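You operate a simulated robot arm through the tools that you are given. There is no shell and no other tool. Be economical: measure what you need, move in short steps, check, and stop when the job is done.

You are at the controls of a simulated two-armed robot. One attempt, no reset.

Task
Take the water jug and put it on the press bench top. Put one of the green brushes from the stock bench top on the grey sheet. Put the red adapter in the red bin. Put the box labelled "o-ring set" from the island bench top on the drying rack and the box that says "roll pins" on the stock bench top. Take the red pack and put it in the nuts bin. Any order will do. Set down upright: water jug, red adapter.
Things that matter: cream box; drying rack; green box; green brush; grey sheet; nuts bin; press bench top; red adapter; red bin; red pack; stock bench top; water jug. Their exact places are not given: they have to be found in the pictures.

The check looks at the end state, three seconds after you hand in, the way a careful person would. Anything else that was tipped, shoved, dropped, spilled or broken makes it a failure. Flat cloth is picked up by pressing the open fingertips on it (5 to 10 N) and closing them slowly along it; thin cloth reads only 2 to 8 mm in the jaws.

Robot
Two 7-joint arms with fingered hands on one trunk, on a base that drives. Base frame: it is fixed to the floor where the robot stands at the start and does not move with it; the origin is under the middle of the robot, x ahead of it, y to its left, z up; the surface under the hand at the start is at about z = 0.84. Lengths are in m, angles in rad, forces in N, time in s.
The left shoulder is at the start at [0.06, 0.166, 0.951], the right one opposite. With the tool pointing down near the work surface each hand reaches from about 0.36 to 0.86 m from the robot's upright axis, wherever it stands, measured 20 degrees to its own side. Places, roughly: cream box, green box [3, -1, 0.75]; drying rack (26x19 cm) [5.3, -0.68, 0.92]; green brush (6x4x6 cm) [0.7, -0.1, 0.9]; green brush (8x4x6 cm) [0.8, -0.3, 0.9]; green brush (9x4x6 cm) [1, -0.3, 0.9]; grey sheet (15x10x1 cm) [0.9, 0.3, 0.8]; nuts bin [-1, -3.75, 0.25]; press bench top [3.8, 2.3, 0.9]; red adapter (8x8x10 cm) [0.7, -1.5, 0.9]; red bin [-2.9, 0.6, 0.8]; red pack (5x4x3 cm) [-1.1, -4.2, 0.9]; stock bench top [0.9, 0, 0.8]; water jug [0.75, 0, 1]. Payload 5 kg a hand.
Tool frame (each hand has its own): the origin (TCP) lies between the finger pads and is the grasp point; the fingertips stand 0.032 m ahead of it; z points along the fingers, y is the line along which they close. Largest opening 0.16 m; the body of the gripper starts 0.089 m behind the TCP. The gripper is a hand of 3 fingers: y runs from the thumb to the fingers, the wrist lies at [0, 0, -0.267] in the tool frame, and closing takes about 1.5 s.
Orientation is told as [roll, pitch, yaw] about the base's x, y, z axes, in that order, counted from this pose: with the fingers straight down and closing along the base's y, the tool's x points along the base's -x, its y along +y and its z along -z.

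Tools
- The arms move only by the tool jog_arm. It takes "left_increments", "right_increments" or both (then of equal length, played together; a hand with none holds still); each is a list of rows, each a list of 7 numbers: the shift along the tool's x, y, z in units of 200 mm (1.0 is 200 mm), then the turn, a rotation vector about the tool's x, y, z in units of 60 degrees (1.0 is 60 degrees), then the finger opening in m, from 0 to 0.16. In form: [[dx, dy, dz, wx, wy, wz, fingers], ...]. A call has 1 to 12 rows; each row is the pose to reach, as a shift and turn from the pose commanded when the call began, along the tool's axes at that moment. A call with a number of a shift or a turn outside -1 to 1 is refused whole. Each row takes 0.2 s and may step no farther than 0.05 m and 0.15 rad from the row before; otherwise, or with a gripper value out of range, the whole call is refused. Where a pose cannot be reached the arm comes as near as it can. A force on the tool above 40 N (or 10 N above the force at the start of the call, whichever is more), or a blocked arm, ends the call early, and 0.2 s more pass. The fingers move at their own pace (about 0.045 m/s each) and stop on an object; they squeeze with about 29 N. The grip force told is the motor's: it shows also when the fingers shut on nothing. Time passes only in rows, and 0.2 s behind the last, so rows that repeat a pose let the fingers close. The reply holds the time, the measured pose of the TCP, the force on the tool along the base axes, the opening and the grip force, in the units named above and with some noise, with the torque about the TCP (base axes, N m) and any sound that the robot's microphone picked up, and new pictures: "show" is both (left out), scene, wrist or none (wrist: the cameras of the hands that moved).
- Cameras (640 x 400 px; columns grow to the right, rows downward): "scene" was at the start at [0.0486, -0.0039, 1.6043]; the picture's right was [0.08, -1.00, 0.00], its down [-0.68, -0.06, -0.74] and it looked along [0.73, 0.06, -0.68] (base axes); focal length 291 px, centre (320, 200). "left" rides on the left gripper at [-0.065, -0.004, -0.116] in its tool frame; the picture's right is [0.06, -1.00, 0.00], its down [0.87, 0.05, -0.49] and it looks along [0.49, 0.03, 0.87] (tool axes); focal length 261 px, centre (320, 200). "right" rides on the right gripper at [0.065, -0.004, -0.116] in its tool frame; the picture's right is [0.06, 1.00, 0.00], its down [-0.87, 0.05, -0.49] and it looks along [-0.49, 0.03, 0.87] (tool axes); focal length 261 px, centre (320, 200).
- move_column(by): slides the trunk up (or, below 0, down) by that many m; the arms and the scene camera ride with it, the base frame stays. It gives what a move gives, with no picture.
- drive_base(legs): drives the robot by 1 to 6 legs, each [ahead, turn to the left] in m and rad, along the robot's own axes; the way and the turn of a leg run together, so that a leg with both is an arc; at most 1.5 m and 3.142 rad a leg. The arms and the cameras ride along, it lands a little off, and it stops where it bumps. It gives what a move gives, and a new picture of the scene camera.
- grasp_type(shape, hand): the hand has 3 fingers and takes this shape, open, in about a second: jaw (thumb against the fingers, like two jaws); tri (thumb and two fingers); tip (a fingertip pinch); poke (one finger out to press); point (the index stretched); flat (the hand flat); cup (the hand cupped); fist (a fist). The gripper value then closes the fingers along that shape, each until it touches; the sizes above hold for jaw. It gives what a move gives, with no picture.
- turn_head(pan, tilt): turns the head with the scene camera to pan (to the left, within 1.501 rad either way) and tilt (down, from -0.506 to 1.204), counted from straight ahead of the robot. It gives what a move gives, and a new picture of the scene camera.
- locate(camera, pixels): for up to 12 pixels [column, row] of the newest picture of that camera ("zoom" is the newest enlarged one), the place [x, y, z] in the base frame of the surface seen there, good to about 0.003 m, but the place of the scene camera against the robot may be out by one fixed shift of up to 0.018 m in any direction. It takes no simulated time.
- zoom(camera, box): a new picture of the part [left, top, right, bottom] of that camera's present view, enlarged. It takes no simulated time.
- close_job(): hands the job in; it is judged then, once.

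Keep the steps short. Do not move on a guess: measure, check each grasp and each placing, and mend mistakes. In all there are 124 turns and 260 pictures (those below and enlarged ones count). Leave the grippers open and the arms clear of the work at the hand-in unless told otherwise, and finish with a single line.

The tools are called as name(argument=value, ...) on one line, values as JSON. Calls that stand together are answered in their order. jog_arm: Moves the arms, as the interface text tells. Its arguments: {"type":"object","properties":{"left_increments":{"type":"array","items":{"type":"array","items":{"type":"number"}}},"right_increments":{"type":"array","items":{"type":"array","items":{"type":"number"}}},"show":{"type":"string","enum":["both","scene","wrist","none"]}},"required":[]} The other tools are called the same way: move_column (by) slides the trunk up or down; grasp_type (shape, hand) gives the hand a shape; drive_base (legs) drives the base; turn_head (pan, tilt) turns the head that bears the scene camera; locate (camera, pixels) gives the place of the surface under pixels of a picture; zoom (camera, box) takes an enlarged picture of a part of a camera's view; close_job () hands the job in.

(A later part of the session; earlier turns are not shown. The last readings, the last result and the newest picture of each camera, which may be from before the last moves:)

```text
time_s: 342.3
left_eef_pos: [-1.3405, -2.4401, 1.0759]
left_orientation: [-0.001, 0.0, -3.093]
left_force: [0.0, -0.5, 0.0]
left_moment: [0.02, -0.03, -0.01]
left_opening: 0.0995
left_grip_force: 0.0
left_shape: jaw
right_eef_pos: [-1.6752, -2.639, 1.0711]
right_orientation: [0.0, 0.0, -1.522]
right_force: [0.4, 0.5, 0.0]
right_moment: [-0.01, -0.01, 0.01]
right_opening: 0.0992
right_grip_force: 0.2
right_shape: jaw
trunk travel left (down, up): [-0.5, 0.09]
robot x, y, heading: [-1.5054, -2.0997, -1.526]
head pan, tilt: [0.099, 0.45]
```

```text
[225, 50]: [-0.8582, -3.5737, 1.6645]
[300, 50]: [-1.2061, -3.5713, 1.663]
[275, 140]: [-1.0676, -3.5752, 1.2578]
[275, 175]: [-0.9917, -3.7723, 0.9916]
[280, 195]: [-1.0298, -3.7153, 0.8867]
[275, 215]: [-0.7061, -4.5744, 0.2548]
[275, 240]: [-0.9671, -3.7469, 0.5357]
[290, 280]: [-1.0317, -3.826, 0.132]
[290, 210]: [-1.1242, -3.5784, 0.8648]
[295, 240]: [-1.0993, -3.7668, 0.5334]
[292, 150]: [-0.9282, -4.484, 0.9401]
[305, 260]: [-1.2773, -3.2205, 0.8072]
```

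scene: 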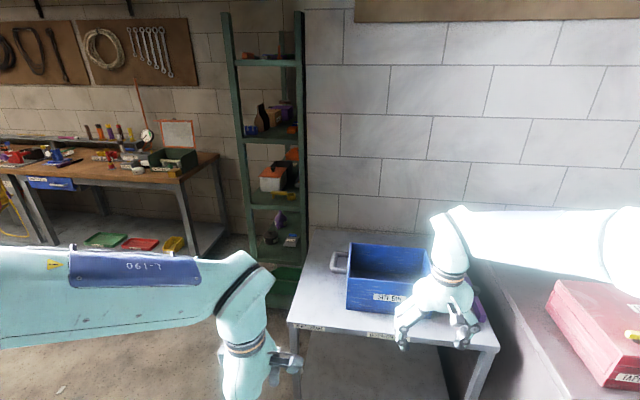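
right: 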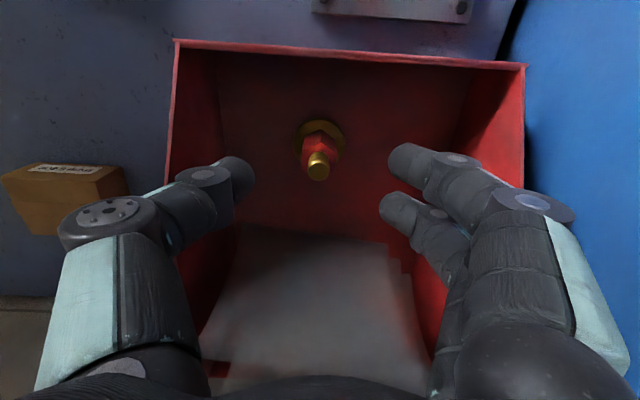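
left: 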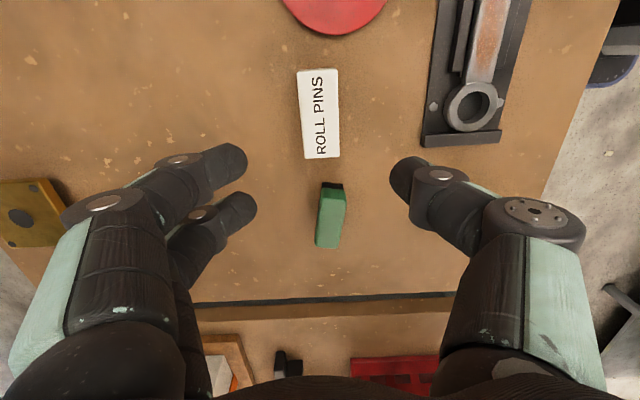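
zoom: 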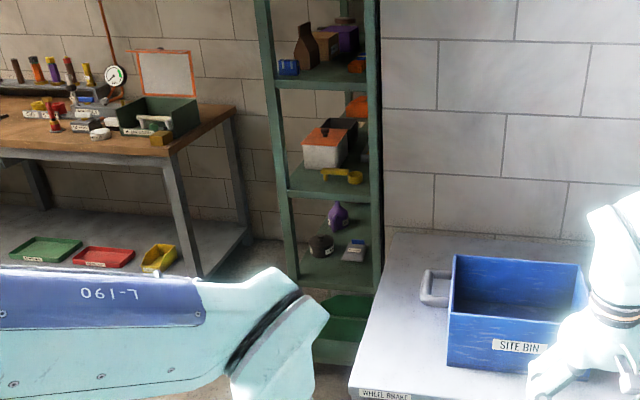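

The pack and nuts bin are probably in this green shelf unit, which opens to the east (x≈-0.86). I'll measure the neighbouring bench and move round to see the open side.

locate(camera="scene", pixels=[[215, 155], [180, 180], [140, 182], [205, 250], [180, 240], [210, 225], [100, 180], [238, 240]])

drive_base(legs=[[0, 0.78], [1.35, 0]])

turn_head(pan=-1.3, tilt=0.45)

```text
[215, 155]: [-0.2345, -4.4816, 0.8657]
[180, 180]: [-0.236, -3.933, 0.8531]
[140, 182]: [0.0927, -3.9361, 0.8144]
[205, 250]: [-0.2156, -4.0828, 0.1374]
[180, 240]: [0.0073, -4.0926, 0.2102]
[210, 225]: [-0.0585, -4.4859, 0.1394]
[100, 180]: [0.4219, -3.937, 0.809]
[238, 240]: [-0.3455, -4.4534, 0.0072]
```

```text
time_s: 351.1
left_eef_pos: [-0.1885, -3.1478, 1.0752]
left_orientation: [-0.001, 0.002, -2.337]
left_force: [0.3, 0.4, 0.5]
left_moment: [0.03, 0.03, -0.02]
left_opening: 0.0993
left_grip_force: 0.0
left_shape: jaw
right_eef_pos: [-0.295, -3.5225, 1.0716]
right_orientation: [0.001, 0.002, -0.766]
right_force: [0.0, -0.3, -0.4]
right_moment: [0.04, 0.03, 0.01]
right_opening: 0.0996
right_grip_force: 0.1
right_shape: jaw
trunk travel left (down, up): [-0.5, 0.09]
robot x, y, heading: [-0.5392, -3.0076, -0.767]
head pan, tilt: [0.099, 0.45]
```

scene: 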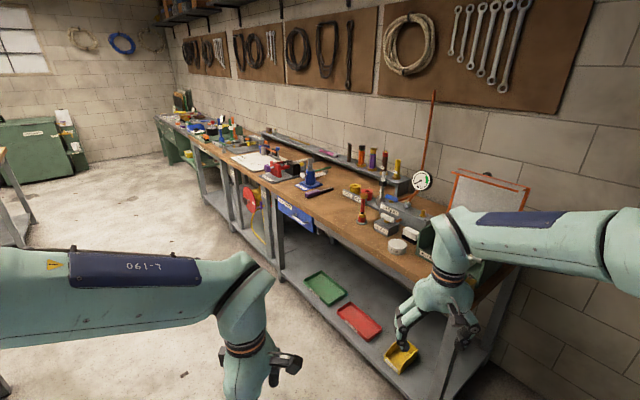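

```text
time_s: 352.6
left_eef_pos: [-0.1874, -3.148, 1.0767]
left_orientation: [-0.002, 0.001, -2.337]
left_force: [0.5, 0.4, -1.1]
left_moment: [0.0, 0.01, -0.01]
left_opening: 0.0997
left_grip_force: 0.0
left_shape: jaw
right_eef_pos: [-0.2961, -3.5244, 1.071]
right_orientation: [-0.001, -0.002, -0.767]
right_force: [-0.1, -0.9, 0.4]
right_moment: [0.02, -0.02, -0.02]
right_opening: 0.0995
right_grip_force: 0.1
right_shape: jaw
trunk travel left (down, up): [-0.5, 0.09]
robot x, y, heading: [-0.5447, -3.012, -0.772]
head pan, tilt: [-1.3, 0.45]
```

scene: 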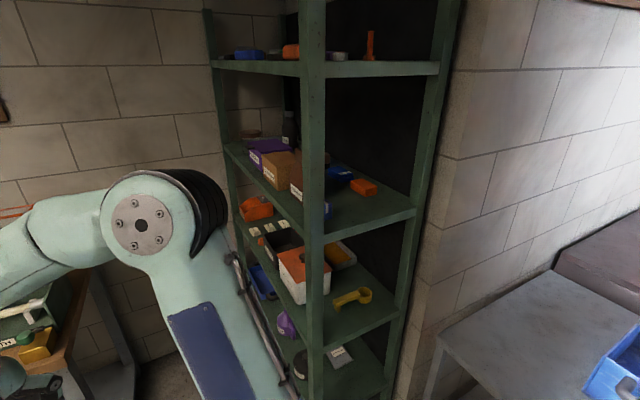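

zoom(camera="scene", box=[200, 120, 440, 270])

zoom(camera="scene", box=[200, 220, 420, 400])

locate(camera="scene", pixels=[[255, 208], [362, 187], [304, 270], [280, 248], [268, 232], [262, 280], [288, 322], [310, 205], [345, 298], [318, 355], [230, 150], [235, 230]])

```text
2.67 times, centred on (320, 195) of scene
```

zoom: 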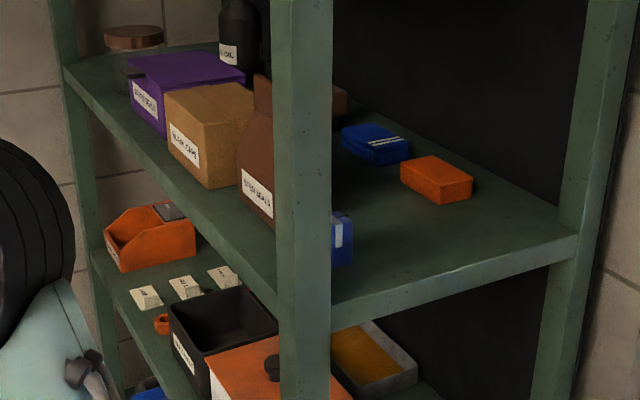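

```text
2.22 times, centred on (310, 310) of scene
```

zoom: 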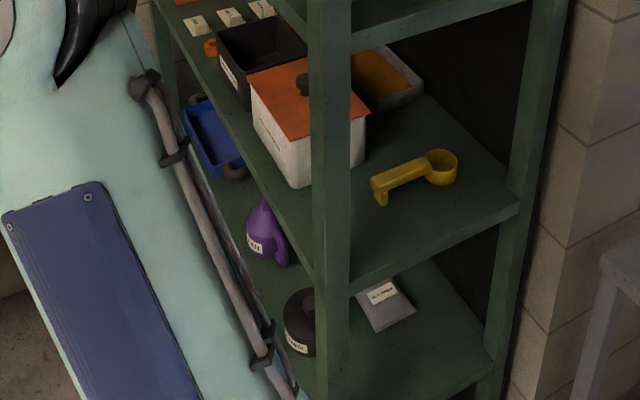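

```text
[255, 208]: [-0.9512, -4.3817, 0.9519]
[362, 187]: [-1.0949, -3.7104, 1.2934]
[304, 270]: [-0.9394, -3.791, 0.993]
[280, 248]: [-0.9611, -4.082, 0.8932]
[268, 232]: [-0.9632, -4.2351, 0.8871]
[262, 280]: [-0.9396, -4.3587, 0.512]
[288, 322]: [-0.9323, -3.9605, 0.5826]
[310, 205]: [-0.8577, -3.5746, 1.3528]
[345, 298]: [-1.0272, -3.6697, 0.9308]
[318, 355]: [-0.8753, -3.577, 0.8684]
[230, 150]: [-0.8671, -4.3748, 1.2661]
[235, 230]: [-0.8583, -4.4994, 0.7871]
```

I need to see into the shelves from the east. I'll turn the robot to face the unit (heading about -2.3).

drive_base(legs=[[0.3, 0], [0, -1.6]])

move_column(by=-0.3)

turn_head(pan=0.0, tilt=0.35)

```text
time_s: 358.7
left_eef_pos: [-0.4823, -3.5701, 1.0763]
left_orientation: [-0.002, 0.003, 2.324]
left_force: [1.2, -0.4, 0.6]
left_moment: [-0.01, 0.0, 0.0]
left_opening: 0.0997
left_grip_force: 0.0
left_shape: jaw
right_eef_pos: [-0.8524, -3.4431, 1.0702]
right_orientation: [0.001, -0.001, -2.388]
right_force: [0.4, 0.0, 0.4]
right_moment: [0.01, -0.01, -0.01]
right_opening: 0.0993
right_grip_force: 0.1
right_shape: jaw
trunk travel left (down, up): [-0.5, 0.09]
robot x, y, heading: [-0.3315, -3.221, -2.396]
head pan, tilt: [-1.3, 0.45]
```

scene: 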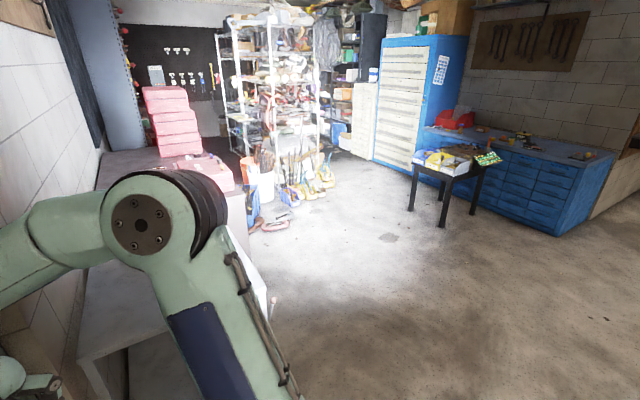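

```text
time_s: 361.7
left_eef_pos: [-0.4825, -3.5689, 0.7766]
left_orientation: [-0.001, 0.002, 2.325]
left_force: [0.2, 0.1, -0.2]
left_moment: [0.0, -0.01, 0.01]
left_opening: 0.0995
left_grip_force: 0.1
left_shape: jaw
right_eef_pos: [-0.8508, -3.4434, 0.7717]
right_orientation: [0.0, -0.001, -2.388]
right_force: [-0.1, -0.2, -1.2]
right_moment: [0.02, 0.0, 0.0]
right_opening: 0.0995
right_grip_force: 0.1
right_shape: jaw
trunk travel left (down, up): [-0.2, 0.39]
robot x, y, heading: [-0.3293, -3.2222, -2.388]
head pan, tilt: [-1.3, 0.45]
```

```text
time_s: 363.2
left_eef_pos: [-0.4828, -3.5694, 0.7764]
left_orientation: [-0.001, 0.003, 2.326]
left_force: [0.8, -0.4, 0.4]
left_moment: [-0.01, 0.0, 0.02]
left_opening: 0.1001
left_grip_force: 0.0
left_shape: jaw
right_eef_pos: [-0.8509, -3.443, 0.7705]
right_orientation: [0.0, 0.0, -2.387]
right_force: [0.2, 0.0, -0.8]
right_moment: [0.0, 0.02, -0.01]
right_opening: 0.0996
right_grip_force: 0.1
right_shape: jaw
trunk travel left (down, up): [-0.2, 0.39]
robot x, y, heading: [-0.3279, -3.2197, -2.386]
head pan, tilt: [0.0, 0.351]
```

scene: 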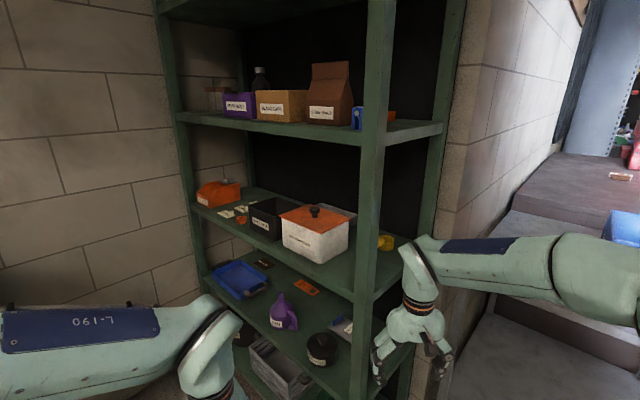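

zoom(camera="scene", box=[180, 165, 420, 315])

zoom(camera="scene", box=[190, 170, 290, 232])

zoom(camera="scene", box=[220, 300, 380, 400])

locate(camera="scene", pixels=[[218, 192], [240, 208], [225, 213], [243, 222], [268, 215], [305, 288], [282, 370], [300, 385], [262, 262], [295, 200], [340, 215], [250, 345]])

```text
2.67 times, centred on (300, 240) of scene
```

zoom: 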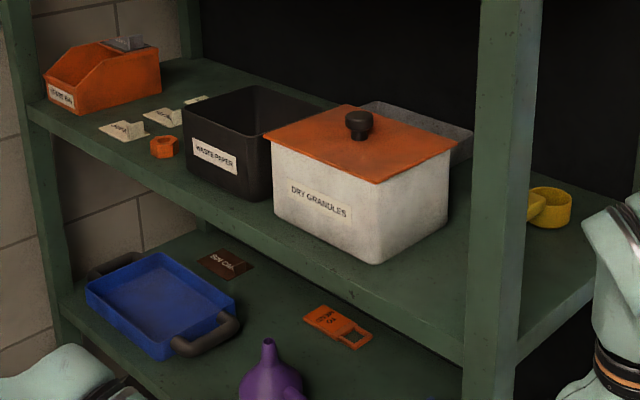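

```text
6.40 times, centred on (240, 201) of scene
```

zoom: 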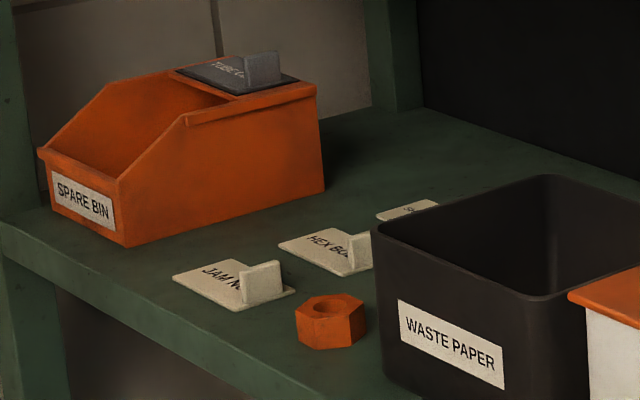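

```text
4.00 times, centred on (300, 350) of scene
```

zoom: 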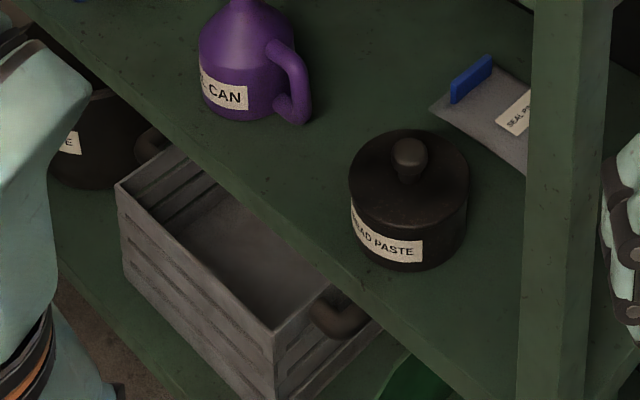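

```text
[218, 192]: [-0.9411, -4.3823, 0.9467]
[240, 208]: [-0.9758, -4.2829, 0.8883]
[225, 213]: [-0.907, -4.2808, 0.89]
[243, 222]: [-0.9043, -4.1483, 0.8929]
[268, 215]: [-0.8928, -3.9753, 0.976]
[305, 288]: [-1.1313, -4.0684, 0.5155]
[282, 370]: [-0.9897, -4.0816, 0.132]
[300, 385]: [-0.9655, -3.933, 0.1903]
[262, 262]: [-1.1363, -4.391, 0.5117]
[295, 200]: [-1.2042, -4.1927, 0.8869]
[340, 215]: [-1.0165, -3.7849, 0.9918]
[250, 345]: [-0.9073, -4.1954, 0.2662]
```

The "NUTS" bin may be the green one at the bottom near the north end. The red pack is not visible yet; it may be hidden behind the WASTE PAPER box. I'll look straight down to learn my base's footprint before moving closer.

turn_head(pan=0.0, tilt=1.204)

turn_head(pan=-0.5, tilt=0.8)

```text
time_s: 364.4
left_eef_pos: [-0.4831, -3.5691, 0.7775]
left_orientation: [-0.002, 0.002, 2.326]
left_force: [0.5, 0.3, -0.6]
left_moment: [0.0, -0.02, -0.01]
left_opening: 0.0998
left_grip_force: 0.0
left_shape: jaw
right_eef_pos: [-0.852, -3.4429, 0.7709]
right_orientation: [0.001, 0.0, -2.388]
right_force: [-0.2, -0.8, 0.0]
right_moment: [-0.01, -0.01, 0.05]
right_opening: 0.0993
right_grip_force: 0.0
right_shape: jaw
trunk travel left (down, up): [-0.2, 0.39]
robot x, y, heading: [-0.3301, -3.2222, -2.387]
head pan, tilt: [0.0, 1.201]
```

scene: 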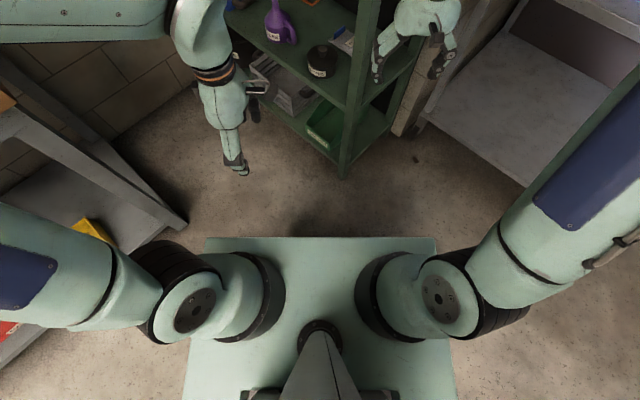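

```text
time_s: 365.3
left_eef_pos: [-0.4825, -3.568, 0.7771]
left_orientation: [-0.002, 0.001, 2.322]
left_force: [0.8, 0.2, 0.4]
left_moment: [0.01, 0.0, -0.01]
left_opening: 0.0992
left_grip_force: 0.1
left_shape: jaw
right_eef_pos: [-0.8509, -3.4425, 0.7712]
right_orientation: [0.0, 0.0, -2.387]
right_force: [0.1, -0.2, 0.7]
right_moment: [0.0, 0.01, 0.0]
right_opening: 0.0997
right_grip_force: 0.0
right_shape: jaw
trunk travel left (down, up): [-0.2, 0.39]
robot x, y, heading: [-0.3301, -3.2195, -2.392]
head pan, tilt: [-0.499, 0.799]
```

scene: 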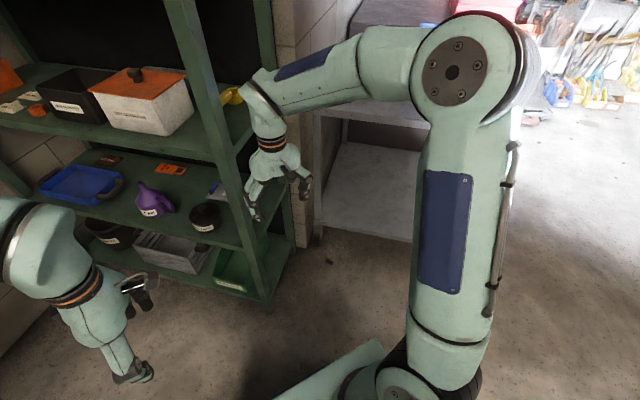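

locate(camera="scene", pixels=[[377, 345], [330, 370], [290, 395], [235, 262], [228, 285], [255, 265], [265, 300], [240, 240], [215, 275], [170, 250], [245, 275]])

zoom(camera="scene", box=[90, 180, 310, 320])

```text
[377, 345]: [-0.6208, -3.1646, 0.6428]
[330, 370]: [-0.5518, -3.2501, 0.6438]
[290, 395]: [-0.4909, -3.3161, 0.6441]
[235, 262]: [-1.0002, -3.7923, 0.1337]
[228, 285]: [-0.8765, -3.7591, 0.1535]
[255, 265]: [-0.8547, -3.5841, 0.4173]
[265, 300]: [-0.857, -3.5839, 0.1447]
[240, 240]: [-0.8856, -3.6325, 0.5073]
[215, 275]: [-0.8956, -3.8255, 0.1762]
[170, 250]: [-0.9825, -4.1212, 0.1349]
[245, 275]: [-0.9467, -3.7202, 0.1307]
```

```text
2.86 times, centred on (200, 250) of scene
```

zoom: 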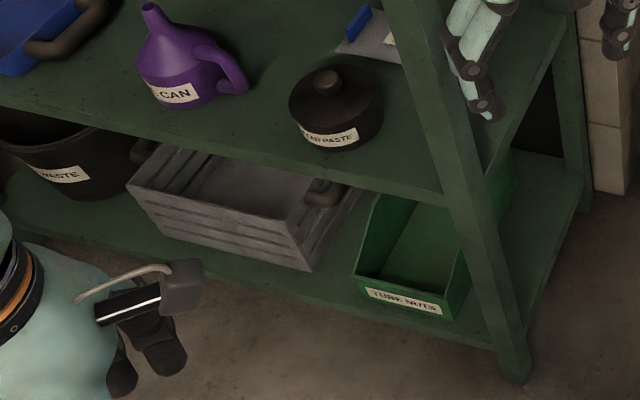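

The green bin reads "TUBE NUTS", so that's the nuts bin, at about (-1.0, -3.77) with its floor at z 0.13. For the pack I need a view between shelves. I'll raise the column back and fold the right arm out to the side.

move_column(by=0.3)

jog_arm(right_increments=[[0.15, -0.05, 0, 0, 0, 0, 0.1], [0.3, -0.15, 0, 0, 0, 0, 0.1], [0.45, -0.3, 0, 0, 0, 0, 0.1], [0.6, -0.45, 0, 0, 0, 0, 0.1], [0.75, -0.6, 0, 0, 0, 0, 0.1], [0.88, -0.75, 0, 0, 0, 0, 0.1], [1.0, -0.9, 0, 0, 0, 0, 0.1], [1.0, -1.0, 0, 0, 0, 0, 0.1]], show="none")

drive_base(legs=[[0, 0.59], [0.36, 0], [0, -0.8]])

turn_head(pan=0.1, tilt=0.6)

```text
time_s: 368.3
left_eef_pos: [-0.482, -3.569, 1.0763]
left_orientation: [0.0, 0.003, 2.324]
left_force: [0.0, 0.6, 0.1]
left_moment: [0.0, 0.05, -0.03]
left_opening: 0.0998
left_grip_force: 0.1
left_shape: jaw
right_eef_pos: [-0.8512, -3.443, 1.0703]
right_orientation: [0.0, 0.0, -2.388]
right_force: [-0.2, 0.0, -0.1]
right_moment: [0.04, 0.04, -0.03]
right_opening: 0.0997
right_grip_force: 0.0
right_shape: jaw
trunk travel left (down, up): [-0.5, 0.09]
robot x, y, heading: [-0.327, -3.2186, -2.386]
head pan, tilt: [-0.499, 0.799]
```

```text
time_s: 370.1
left_eef_pos: [-0.482, -3.5693, 1.0763]
left_orientation: [-0.003, 0.001, 2.325]
left_force: [-0.7, -0.1, 0.6]
left_moment: [-0.02, -0.07, -0.01]
left_opening: 0.0995
left_grip_force: 0.1
left_shape: jaw
right_eef_pos: [-0.8437, -3.1599, 1.0726]
right_orientation: [-0.002, 0.002, -2.387]
right_force: [-0.1, -0.4, 0.3]
right_moment: [-0.02, -0.05, 0.03]
right_opening: 0.0994
right_grip_force: 0.1
right_shape: jaw
trunk travel left (down, up): [-0.5, 0.09]
robot x, y, heading: [-0.3294, -3.2249, -2.389]
head pan, tilt: [-0.499, 0.799]
```

```text
time_s: 373.1
left_eef_pos: [-0.2866, -3.7201, 1.0883]
left_orientation: [0.046, -0.009, 2.915]
left_force: [-0.4, -0.8, 1.8]
left_moment: [0.13, 0.01, -0.03]
left_opening: 0.1002
left_grip_force: 0.0
left_shape: jaw
right_eef_pos: [-0.8099, -3.545, 1.08]
right_orientation: [0.02, -0.025, -1.836]
right_force: [-3.0, -3.5, 3.6]
right_moment: [0.35, -0.32, -0.01]
right_opening: 0.0999
right_grip_force: 0.1
right_shape: jaw
trunk travel left (down, up): [-0.5, 0.09]
robot x, y, heading: [-0.3571, -3.344, -1.847]
head pan, tilt: [-0.499, 0.799]
stopped in leg 2: the robot was blocked; the commanded pose is now the measured one
```

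scene: 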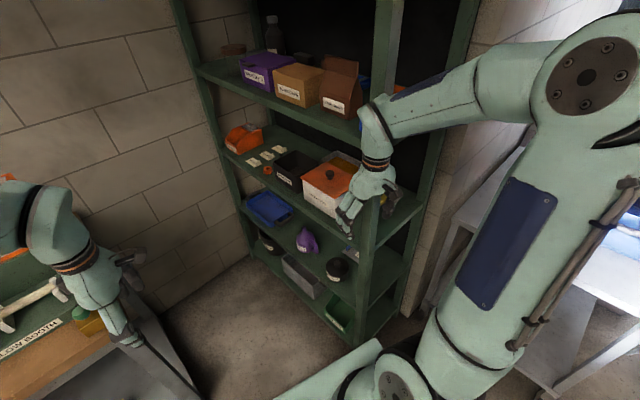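

```text
time_s: 374.1
left_eef_pos: [-0.2748, -3.7428, 1.0876]
left_orientation: [0.07, -0.034, 2.924]
left_force: [-0.6, 0.3, 0.3]
left_moment: [0.02, -0.02, 0.0]
left_opening: 0.1002
left_grip_force: 0.0
left_shape: jaw
right_eef_pos: [-0.8138, -3.555, 1.0871]
right_orientation: [0.021, -0.059, -1.867]
right_force: [0.3, 0.0, -0.1]
right_moment: [-0.01, 0.04, -0.02]
right_opening: 0.0999
right_grip_force: 0.0
right_shape: jaw
trunk travel left (down, up): [-0.5, 0.09]
robot x, y, heading: [-0.3623, -3.3523, -1.85]
head pan, tilt: [0.099, 0.6]
```

scene: 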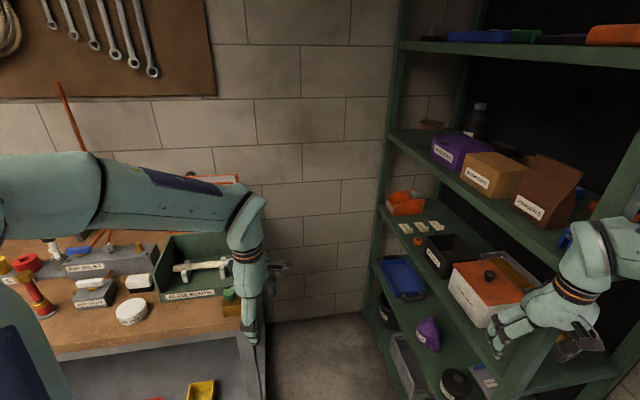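

The right hand touched the shelf post and the drive stopped. The forces were small and everything on the shelf still stands. I'll back off and come in along one straight line at heading -2.6, so the right hand passes north of the shelf.

drive_base(legs=[[-0.2, 0], [0, -1.82], [-0.36, 0], [0, 1.07]])

turn_head(pan=0.0, tilt=0.45)

```text
time_s: 374.8
left_eef_pos: [-0.2733, -3.7802, 1.055]
left_orientation: [0.03, -0.157, 2.908]
left_force: [4.8, 3.8, 3.0]
left_moment: [-0.43, 0.52, 0.08]
left_opening: 0.1001
left_grip_force: 0.1
left_shape: jaw
right_eef_pos: [-0.841, -3.4948, 1.0716]
right_orientation: [0.072, -0.029, -2.024]
right_force: [2.8, 5.5, 6.7]
right_moment: [-0.57, 0.25, -0.02]
right_opening: 0.0999
right_grip_force: 0.2
right_shape: jaw
trunk travel left (down, up): [-0.5, 0.09]
robot x, y, heading: [-0.3384, -3.2969, -2.102]
head pan, tilt: [0.099, 0.6]
stopped in leg 1: the robot was blocked; the commanded pose is now the measured one
```

scene: 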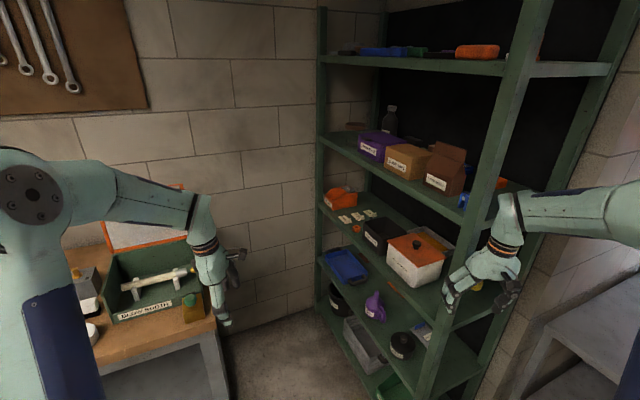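

```text
time_s: 375.5
left_eef_pos: [-0.3122, -3.7638, 1.0216]
left_orientation: [-0.006, -0.016, 2.939]
left_force: [1.3, 2.0, 1.4]
left_moment: [-0.21, 0.2, 0.0]
left_opening: 0.0997
left_grip_force: 0.1
left_shape: jaw
right_eef_pos: [-0.8927, -3.5176, 1.0078]
right_orientation: [0.076, 0.02, -1.986]
right_force: [31.8, 21.3, -7.9]
right_moment: [-1.1, 2.46, 2.42]
right_opening: 0.1007
right_grip_force: 0.0
right_shape: jaw
trunk travel left (down, up): [-0.5, 0.09]
robot x, y, heading: [-0.3109, -3.2506, -2.344]
head pan, tilt: [0.0, 0.45]
```

scene: 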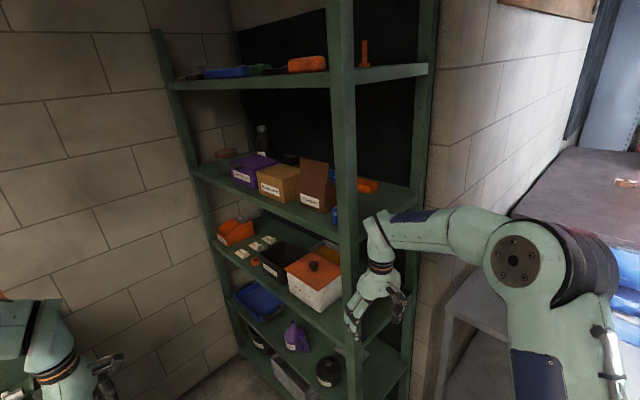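

The right hand is pressing on the post (32 N). I'll ease it away gently, moving the hand back from the post along its own x, and check.

jog_arm(right_increments=[[0.1, 0.0, 0, 0, 0, 0, 0.1], [0.2, 0.0, 0, 0, 0, 0, 0.1], [0.3, 0.0, 0, 0, 0, 0, 0.1]], show="both")

```text
time_s: 375.8
left_eef_pos: [-0.3993, -3.8598, 1.0606]
left_orientation: [0.138, 0.02, 2.881]
left_force: [-64.9, -9.3, 11.0]
left_moment: [0.93, -6.54, 0.51]
left_opening: 0.1004
left_grip_force: 0.0
left_shape: jaw
right_eef_pos: [-0.9299, -3.4572, 1.038]
right_orientation: [-0.02, 0.051, -2.167]
right_force: [-2.5, 14.7, 7.7]
right_moment: [-1.3, -0.37, 0.02]
right_opening: 0.1
right_grip_force: 0.1
right_shape: jaw
trunk travel left (down, up): [-0.5, 0.09]
robot x, y, heading: [-0.4253, -3.295, -2.829]
head pan, tilt: [0.0, 0.45]
stopped in row 1 (left hand): the arm was blocked; the commanded pose is now the measured one
```

scene: 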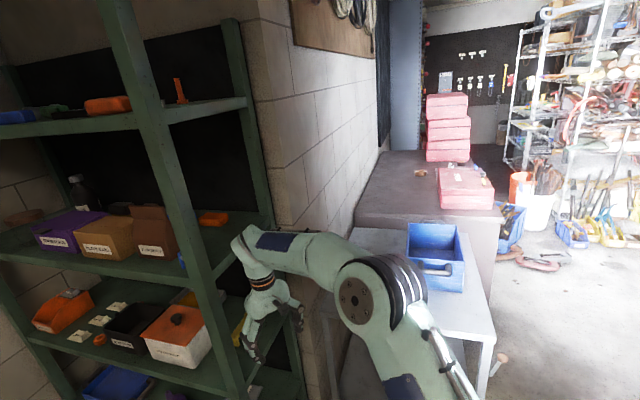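
right: 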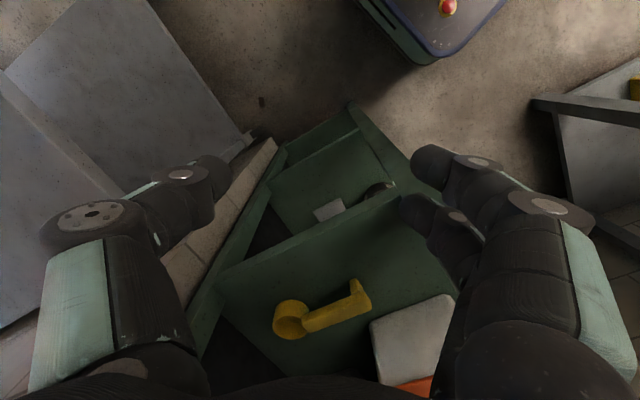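

The base itself is turning after the jam. I'll hold everything for a moment to see whether it settles.

drive_base(legs=[[0.0, 0.0]])

```text
time_s: 376.6
left_eef_pos: [-0.7097, -4.0569, 0.9846]
left_orientation: [0.074, 0.024, 2.745]
left_force: [-28.3, -10.4, 0.9]
left_moment: [0.81, -2.8, 0.12]
left_opening: 0.1004
left_grip_force: 0.0
left_shape: jaw
right_eef_pos: [-1.0895, -3.4649, 0.7989]
right_orientation: [-0.117, 0.629, -1.964]
right_force: [-53.9, 131.8, 15.2]
right_moment: [-11.36, -3.54, -2.34]
right_opening: 0.0994
right_grip_force: 0.0
right_shape: jaw
trunk travel left (down, up): [-0.5, 0.09]
robot x, y, heading: [-0.6052, -3.2853, 2.728]
head pan, tilt: [0.0, 0.45]
stopped in leg 1: the robot was blocked; the commanded pose is now the measured one
```

scene: 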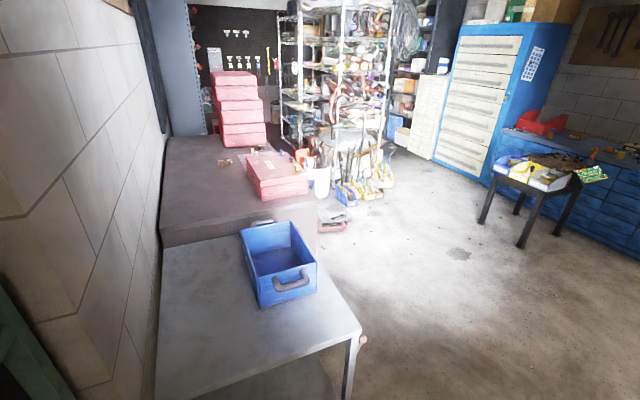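

jog_arm(left_increments=[[0, 0, 0, 0, 0, 0, 0.1]], right_increments=[[0, 0, 0, 0, 0, 0, 0.1]], show="both")

```text
time_s: 376.8
left_eef_pos: [-0.6332, -4.0299, 1.0025]
left_orientation: [0.126, -0.039, 2.73]
left_force: [1.6, -0.9, 4.0]
left_moment: [0.21, 0.08, 0.04]
left_opening: 0.0996
left_grip_force: 0.1
left_shape: jaw
right_eef_pos: [-0.9589, -3.4788, 0.8189]
right_orientation: [-0.027, 0.591, -1.999]
right_force: [16.6, -3.6, -2.5]
right_moment: [0.21, 0.95, 0.66]
right_opening: 0.1011
right_grip_force: 0.1
right_shape: jaw
trunk travel left (down, up): [-0.5, 0.09]
robot x, y, heading: [-0.5998, -3.286, 2.728]
head pan, tilt: [0.0, 0.45]
stopped in row 1 (right hand): the force on the tool passed its limit at 172 N (the readings are from after the stop); the commanded pose is now the measured one
```

scene: 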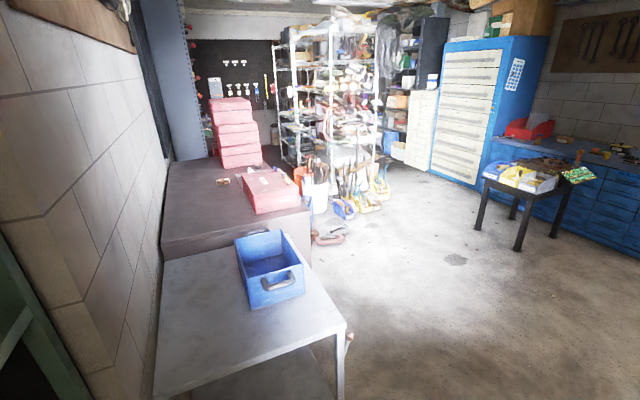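
right: 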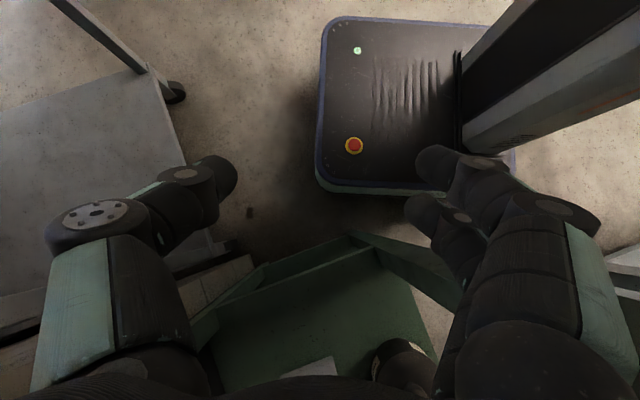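
left: 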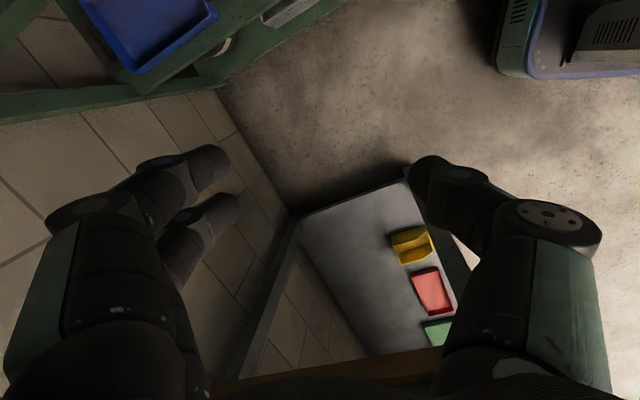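

The base has settled at heading 2.73 and the forces are small again. The arms are twisted, so I'll draw the right hand away from the shelf end (north and up) in small steps.

jog_arm(right_increments=[[0.13, -0.05, 0.01, 0, 0, 0, 0.1], [0.26, -0.1, 0.02, 0, 0, 0, 0.1], [0.39, -0.15, 0.03, 0, 0, 0, 0.1], [0.52, -0.21, 0.045, 0, 0, 0, 0.1]], show="wrist")

turn_head(pan=1.2, tilt=0.5)

```text
time_s: 377.1
left_eef_pos: [-0.6897, -4.0344, 0.9889]
left_orientation: [0.101, 0.008, 2.713]
left_force: [3.4, 2.0, 1.1]
left_moment: [-0.23, 0.28, -0.03]
left_opening: 0.1
left_grip_force: 0.1
left_shape: jaw
right_eef_pos: [-0.9931, -3.4741, 0.8065]
right_orientation: [-0.002, 0.605, -1.948]
right_force: [38.5, 44.4, 74.1]
right_moment: [-9.98, 2.23, 3.87]
right_opening: 0.0998
right_grip_force: 0.1
right_shape: jaw
trunk travel left (down, up): [-0.5, 0.09]
robot x, y, heading: [-0.6005, -3.2859, 2.722]
head pan, tilt: [0.0, 0.45]
stopped in row 1 (right hand): the force on the tool passed its limit at 166 N (the readings are from after the stop); the commanded pose is now the measured one
```

right: 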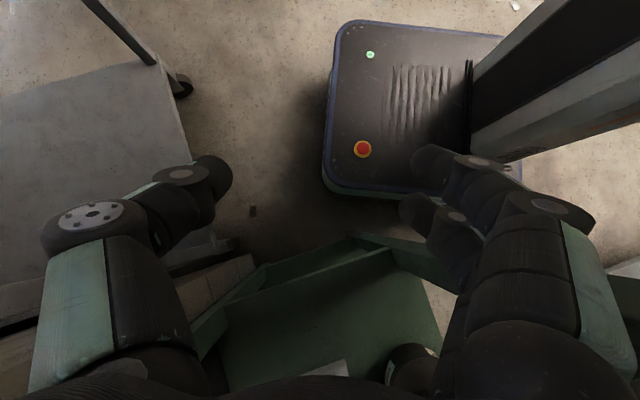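

```text
time_s: 378.5
left_eef_pos: [-0.6847, -4.0357, 0.9873]
left_orientation: [0.102, -0.002, 2.71]
left_force: [-0.3, -0.1, 0.7]
left_moment: [0.0, -0.02, 0.02]
left_opening: 0.0998
left_grip_force: 0.1
left_shape: jaw
right_eef_pos: [-0.9962, -3.4727, 0.8068]
right_orientation: [-0.022, 0.617, -1.96]
right_force: [0.3, 106.8, 67.2]
right_moment: [-14.02, -0.57, 0.82]
right_opening: 0.1
right_grip_force: 0.1
right_shape: jaw
trunk travel left (down, up): [-0.5, 0.09]
robot x, y, heading: [-0.5969, -3.2851, 2.717]
head pan, tilt: [1.201, 0.499]
```

scene: 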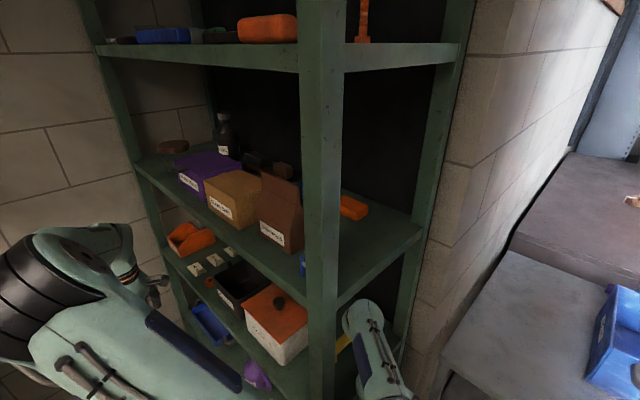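

The right wrist is inside the shelf end with the hand hanging over its edge. I'll first bring the left hand away from the shelf front, and ease the right hand north and up by 2 cm.

jog_arm(right_increments=[[0.052, -0.019, 0.006, 0, 0, 0, 0.1], [0.104, -0.038, 0.012, 0, 0, 0, 0.1], [0.15, -0.057, 0.018, 0, 0, 0, 0.1]], show="wrist")

```text
time_s: 379.3
left_eef_pos: [-0.6889, -4.0449, 0.9794]
left_orientation: [0.091, -0.003, 2.712]
left_force: [-1.0, 0.0, 0.4]
left_moment: [-0.02, 0.0, 0.03]
left_opening: 0.1001
left_grip_force: 0.0
left_shape: jaw
right_eef_pos: [-0.9943, -3.4539, 0.8174]
right_orientation: [-0.013, 0.634, -1.956]
right_force: [-0.6, -0.2, -0.9]
right_moment: [-0.01, 0.02, -0.02]
right_opening: 0.1
right_grip_force: 0.0
right_shape: jaw
trunk travel left (down, up): [-0.5, 0.09]
robot x, y, heading: [-0.5968, -3.2852, 2.731]
head pan, tilt: [1.201, 0.499]
```

right: 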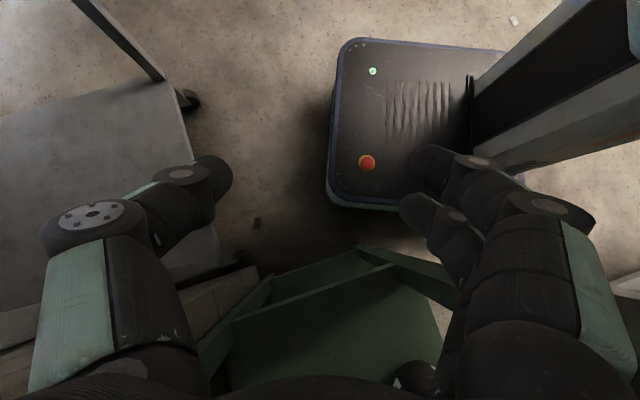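

The right hand is free (0 N). I'll bring both hands further away from the shelf, right north and up, left north.

jog_arm(right_increments=[[0.15, -0.04, -0.05, 0, 0, 0, 0.1], [0.3, -0.08, -0.1, 0, 0, 0, 0.1], [0.45, -0.12, -0.15, 0, 0, 0, 0.1], [0.6, -0.16, -0.2, 0, 0, 0, 0.1], [0.75, -0.2, -0.25, 0, 0, 0, 0.1], [0.88, -0.23, -0.29, 0, 0, 0, 0.1]], left_increments=[[-0.07, -0.15, -0.05, 0, 0, 0, 0.1], [-0.14, -0.3, -0.1, 0, 0, 0, 0.1], [-0.21, -0.45, -0.15, 0, 0, 0, 0.1], [-0.28, -0.6, -0.2, 0, 0, 0, 0.1], [-0.35, -0.75, -0.25, 0, 0, 0, 0.1], [-0.41, -0.9, -0.25, 0, 0, 0, 0.1]], show="scene")

```text
time_s: 380.7
left_eef_pos: [-0.6861, -3.8418, 1.0132]
left_orientation: [0.091, -0.004, 2.711]
left_force: [-1.0, -0.6, -0.3]
left_moment: [-0.04, 0.0, 0.0]
left_opening: 0.1
left_grip_force: 0.1
left_shape: jaw
right_eef_pos: [-0.9961, -3.3363, 0.9684]
right_orientation: [-0.015, 0.632, -1.953]
right_force: [-0.2, -1.0, -0.3]
right_moment: [-0.02, -0.01, -0.03]
right_opening: 0.0998
right_grip_force: 0.1
right_shape: jaw
trunk travel left (down, up): [-0.5, 0.09]
robot x, y, heading: [-0.5973, -3.2844, 2.733]
head pan, tilt: [1.201, 0.499]
```

scene: 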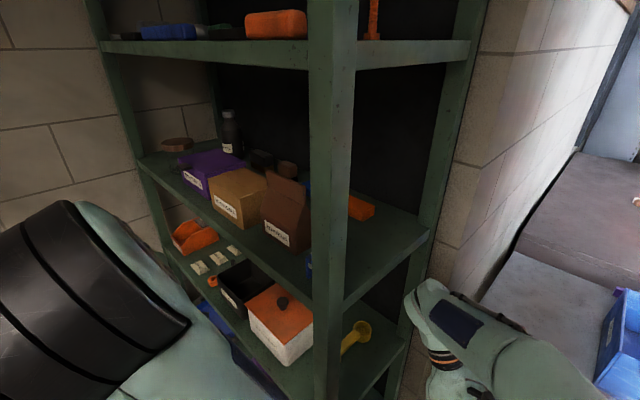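

Shelf contents look in place. I'll continue moving the right hand clear to the north while straightening its pitch.

jog_arm(right_increments=[[0.13, 0.004, 0.068, 0, -0.086, 0, 0.1], [0.26, 0.008, 0.135, 0, -0.172, 0, 0.1], [0.39, 0.011, 0.203, 0, -0.26, 0, 0.1], [0.51, 0.015, 0.27, 0, -0.345, 0, 0.1], [0.64, 0.019, 0.34, 0, -0.43, 0, 0.1], [0.77, 0.022, 0.41, 0, -0.52, 0, 0.1], [0.9, 0.026, 0.474, 0, -0.604, 0, 0.1]], show="scene")

locate(camera="scene", pixels=[[330, 100], [330, 250], [455, 100], [120, 90], [355, 340], [285, 300]])

```text
time_s: 382.3
left_eef_pos: [-0.6851, -3.8423, 1.0141]
left_orientation: [0.093, -0.004, 2.711]
left_force: [0.2, -0.2, 0.1]
left_moment: [-0.01, 0.04, -0.02]
left_opening: 0.1002
left_grip_force: 0.2
left_shape: jaw
right_eef_pos: [-0.9156, -3.1531, 0.9984]
right_orientation: [-0.012, -0.001, -1.945]
right_force: [-0.6, -0.2, -0.8]
right_moment: [-0.02, 0.0, 0.0]
right_opening: 0.1003
right_grip_force: 0.0
right_shape: jaw
trunk travel left (down, up): [-0.5, 0.09]
robot x, y, heading: [-0.5966, -3.2889, 2.732]
head pan, tilt: [1.201, 0.499]
```

scene: 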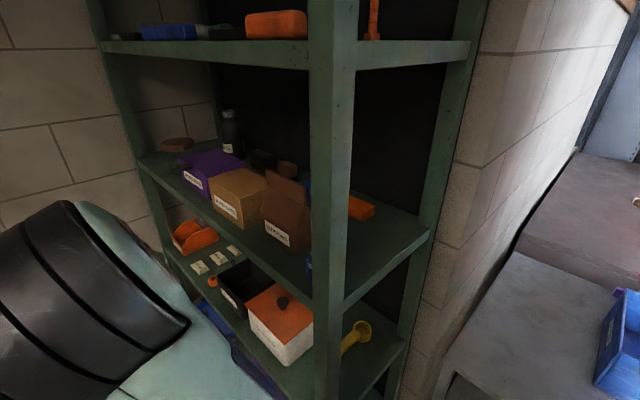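

```text
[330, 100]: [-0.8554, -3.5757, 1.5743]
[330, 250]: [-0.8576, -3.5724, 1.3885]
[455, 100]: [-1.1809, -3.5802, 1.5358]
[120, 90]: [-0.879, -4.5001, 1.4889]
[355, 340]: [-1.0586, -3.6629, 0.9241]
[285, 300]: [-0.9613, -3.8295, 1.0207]
```

The shelf hasn't moved: its post is still at (-0.857, -3.575). I'll continue clearing the right hand to the robot's right side.

jog_arm(right_increments=[[0.16, 0, -0.06, 0, 0, 0, 0.1], [0.33, 0, -0.12, 0, 0, 0, 0.1], [0.5, 0.01, -0.18, 0, 0, 0, 0.1], [0.66, 0.02, -0.24, 0, 0, 0, 0.1], [0.83, 0.03, -0.3, 0, 0, 0, 0.1], [1.0, 0.04, -0.35, 0, 0, 0, 0.1]], show="none")

turn_head(pan=1.3, tilt=0.65)

zoom(camera="scene", box=[120, 100, 420, 300])

```text
time_s: 383.7
left_eef_pos: [-0.6858, -3.8429, 1.0128]
left_orientation: [0.092, -0.004, 2.713]
left_force: [-0.3, -0.1, 0.1]
left_moment: [-0.01, 0.03, 0.02]
left_opening: 0.0996
left_grip_force: 0.0
left_shape: jaw
right_eef_pos: [-0.8364, -2.9695, 1.068]
right_orientation: [-0.012, 0.0, -1.944]
right_force: [-0.5, 0.5, -0.1]
right_moment: [-0.03, -0.01, 0.0]
right_opening: 0.1001
right_grip_force: 0.1
right_shape: jaw
trunk travel left (down, up): [-0.5, 0.09]
robot x, y, heading: [-0.5982, -3.2846, 2.73]
head pan, tilt: [1.201, 0.499]
```

```text
time_s: 384.4
left_eef_pos: [-0.6853, -3.8421, 1.0132]
left_orientation: [0.093, -0.004, 2.712]
left_force: [0.3, -0.3, -0.7]
left_moment: [0.01, 0.02, 0.02]
left_opening: 0.1
left_grip_force: 0.0
left_shape: jaw
right_eef_pos: [-0.8368, -2.9695, 1.0686]
right_orientation: [-0.012, -0.002, -1.944]
right_force: [-0.4, 0.4, 0.6]
right_moment: [0.02, 0.02, -0.01]
right_opening: 0.1001
right_grip_force: 0.1
right_shape: jaw
trunk travel left (down, up): [-0.5, 0.09]
robot x, y, heading: [-0.5983, -3.2857, 2.73]
head pan, tilt: [1.3, 0.649]
```

scene: 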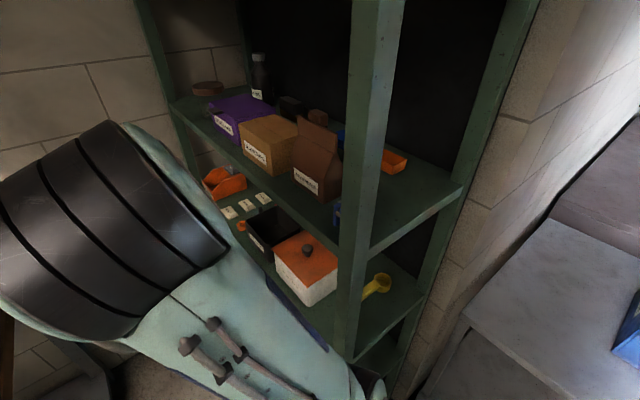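

```text
2.00 times, centred on (270, 200) of scene
```

zoom: 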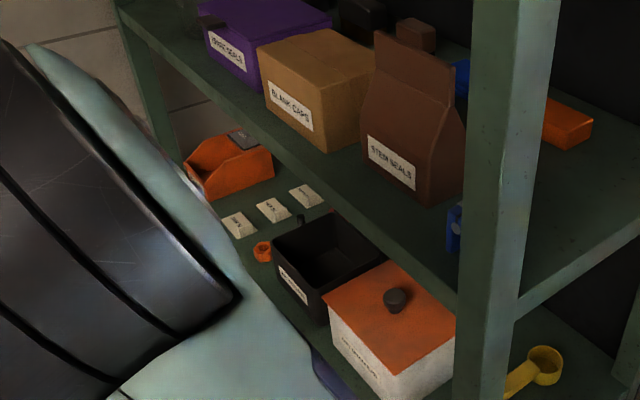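

A reddish sliver shows behind the black box near zoom (330,212). I'll enlarge there.

zoom(camera="scene", box=[240, 180, 320, 230])

locate(camera="zoom", pixels=[[340, 180], [200, 170], [320, 210], [420, 230], [300, 200], [380, 190], [360, 205]])

```text
8.00 times, centred on (280, 205) of scene
```

zoom: 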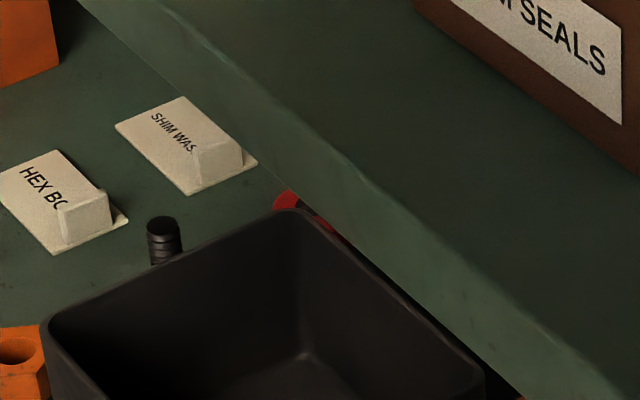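

```text
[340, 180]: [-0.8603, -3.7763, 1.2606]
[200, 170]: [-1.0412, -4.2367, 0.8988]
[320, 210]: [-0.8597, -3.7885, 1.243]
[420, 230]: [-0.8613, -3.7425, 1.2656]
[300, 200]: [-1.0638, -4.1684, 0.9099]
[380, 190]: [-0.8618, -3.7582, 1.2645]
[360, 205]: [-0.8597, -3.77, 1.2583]
```

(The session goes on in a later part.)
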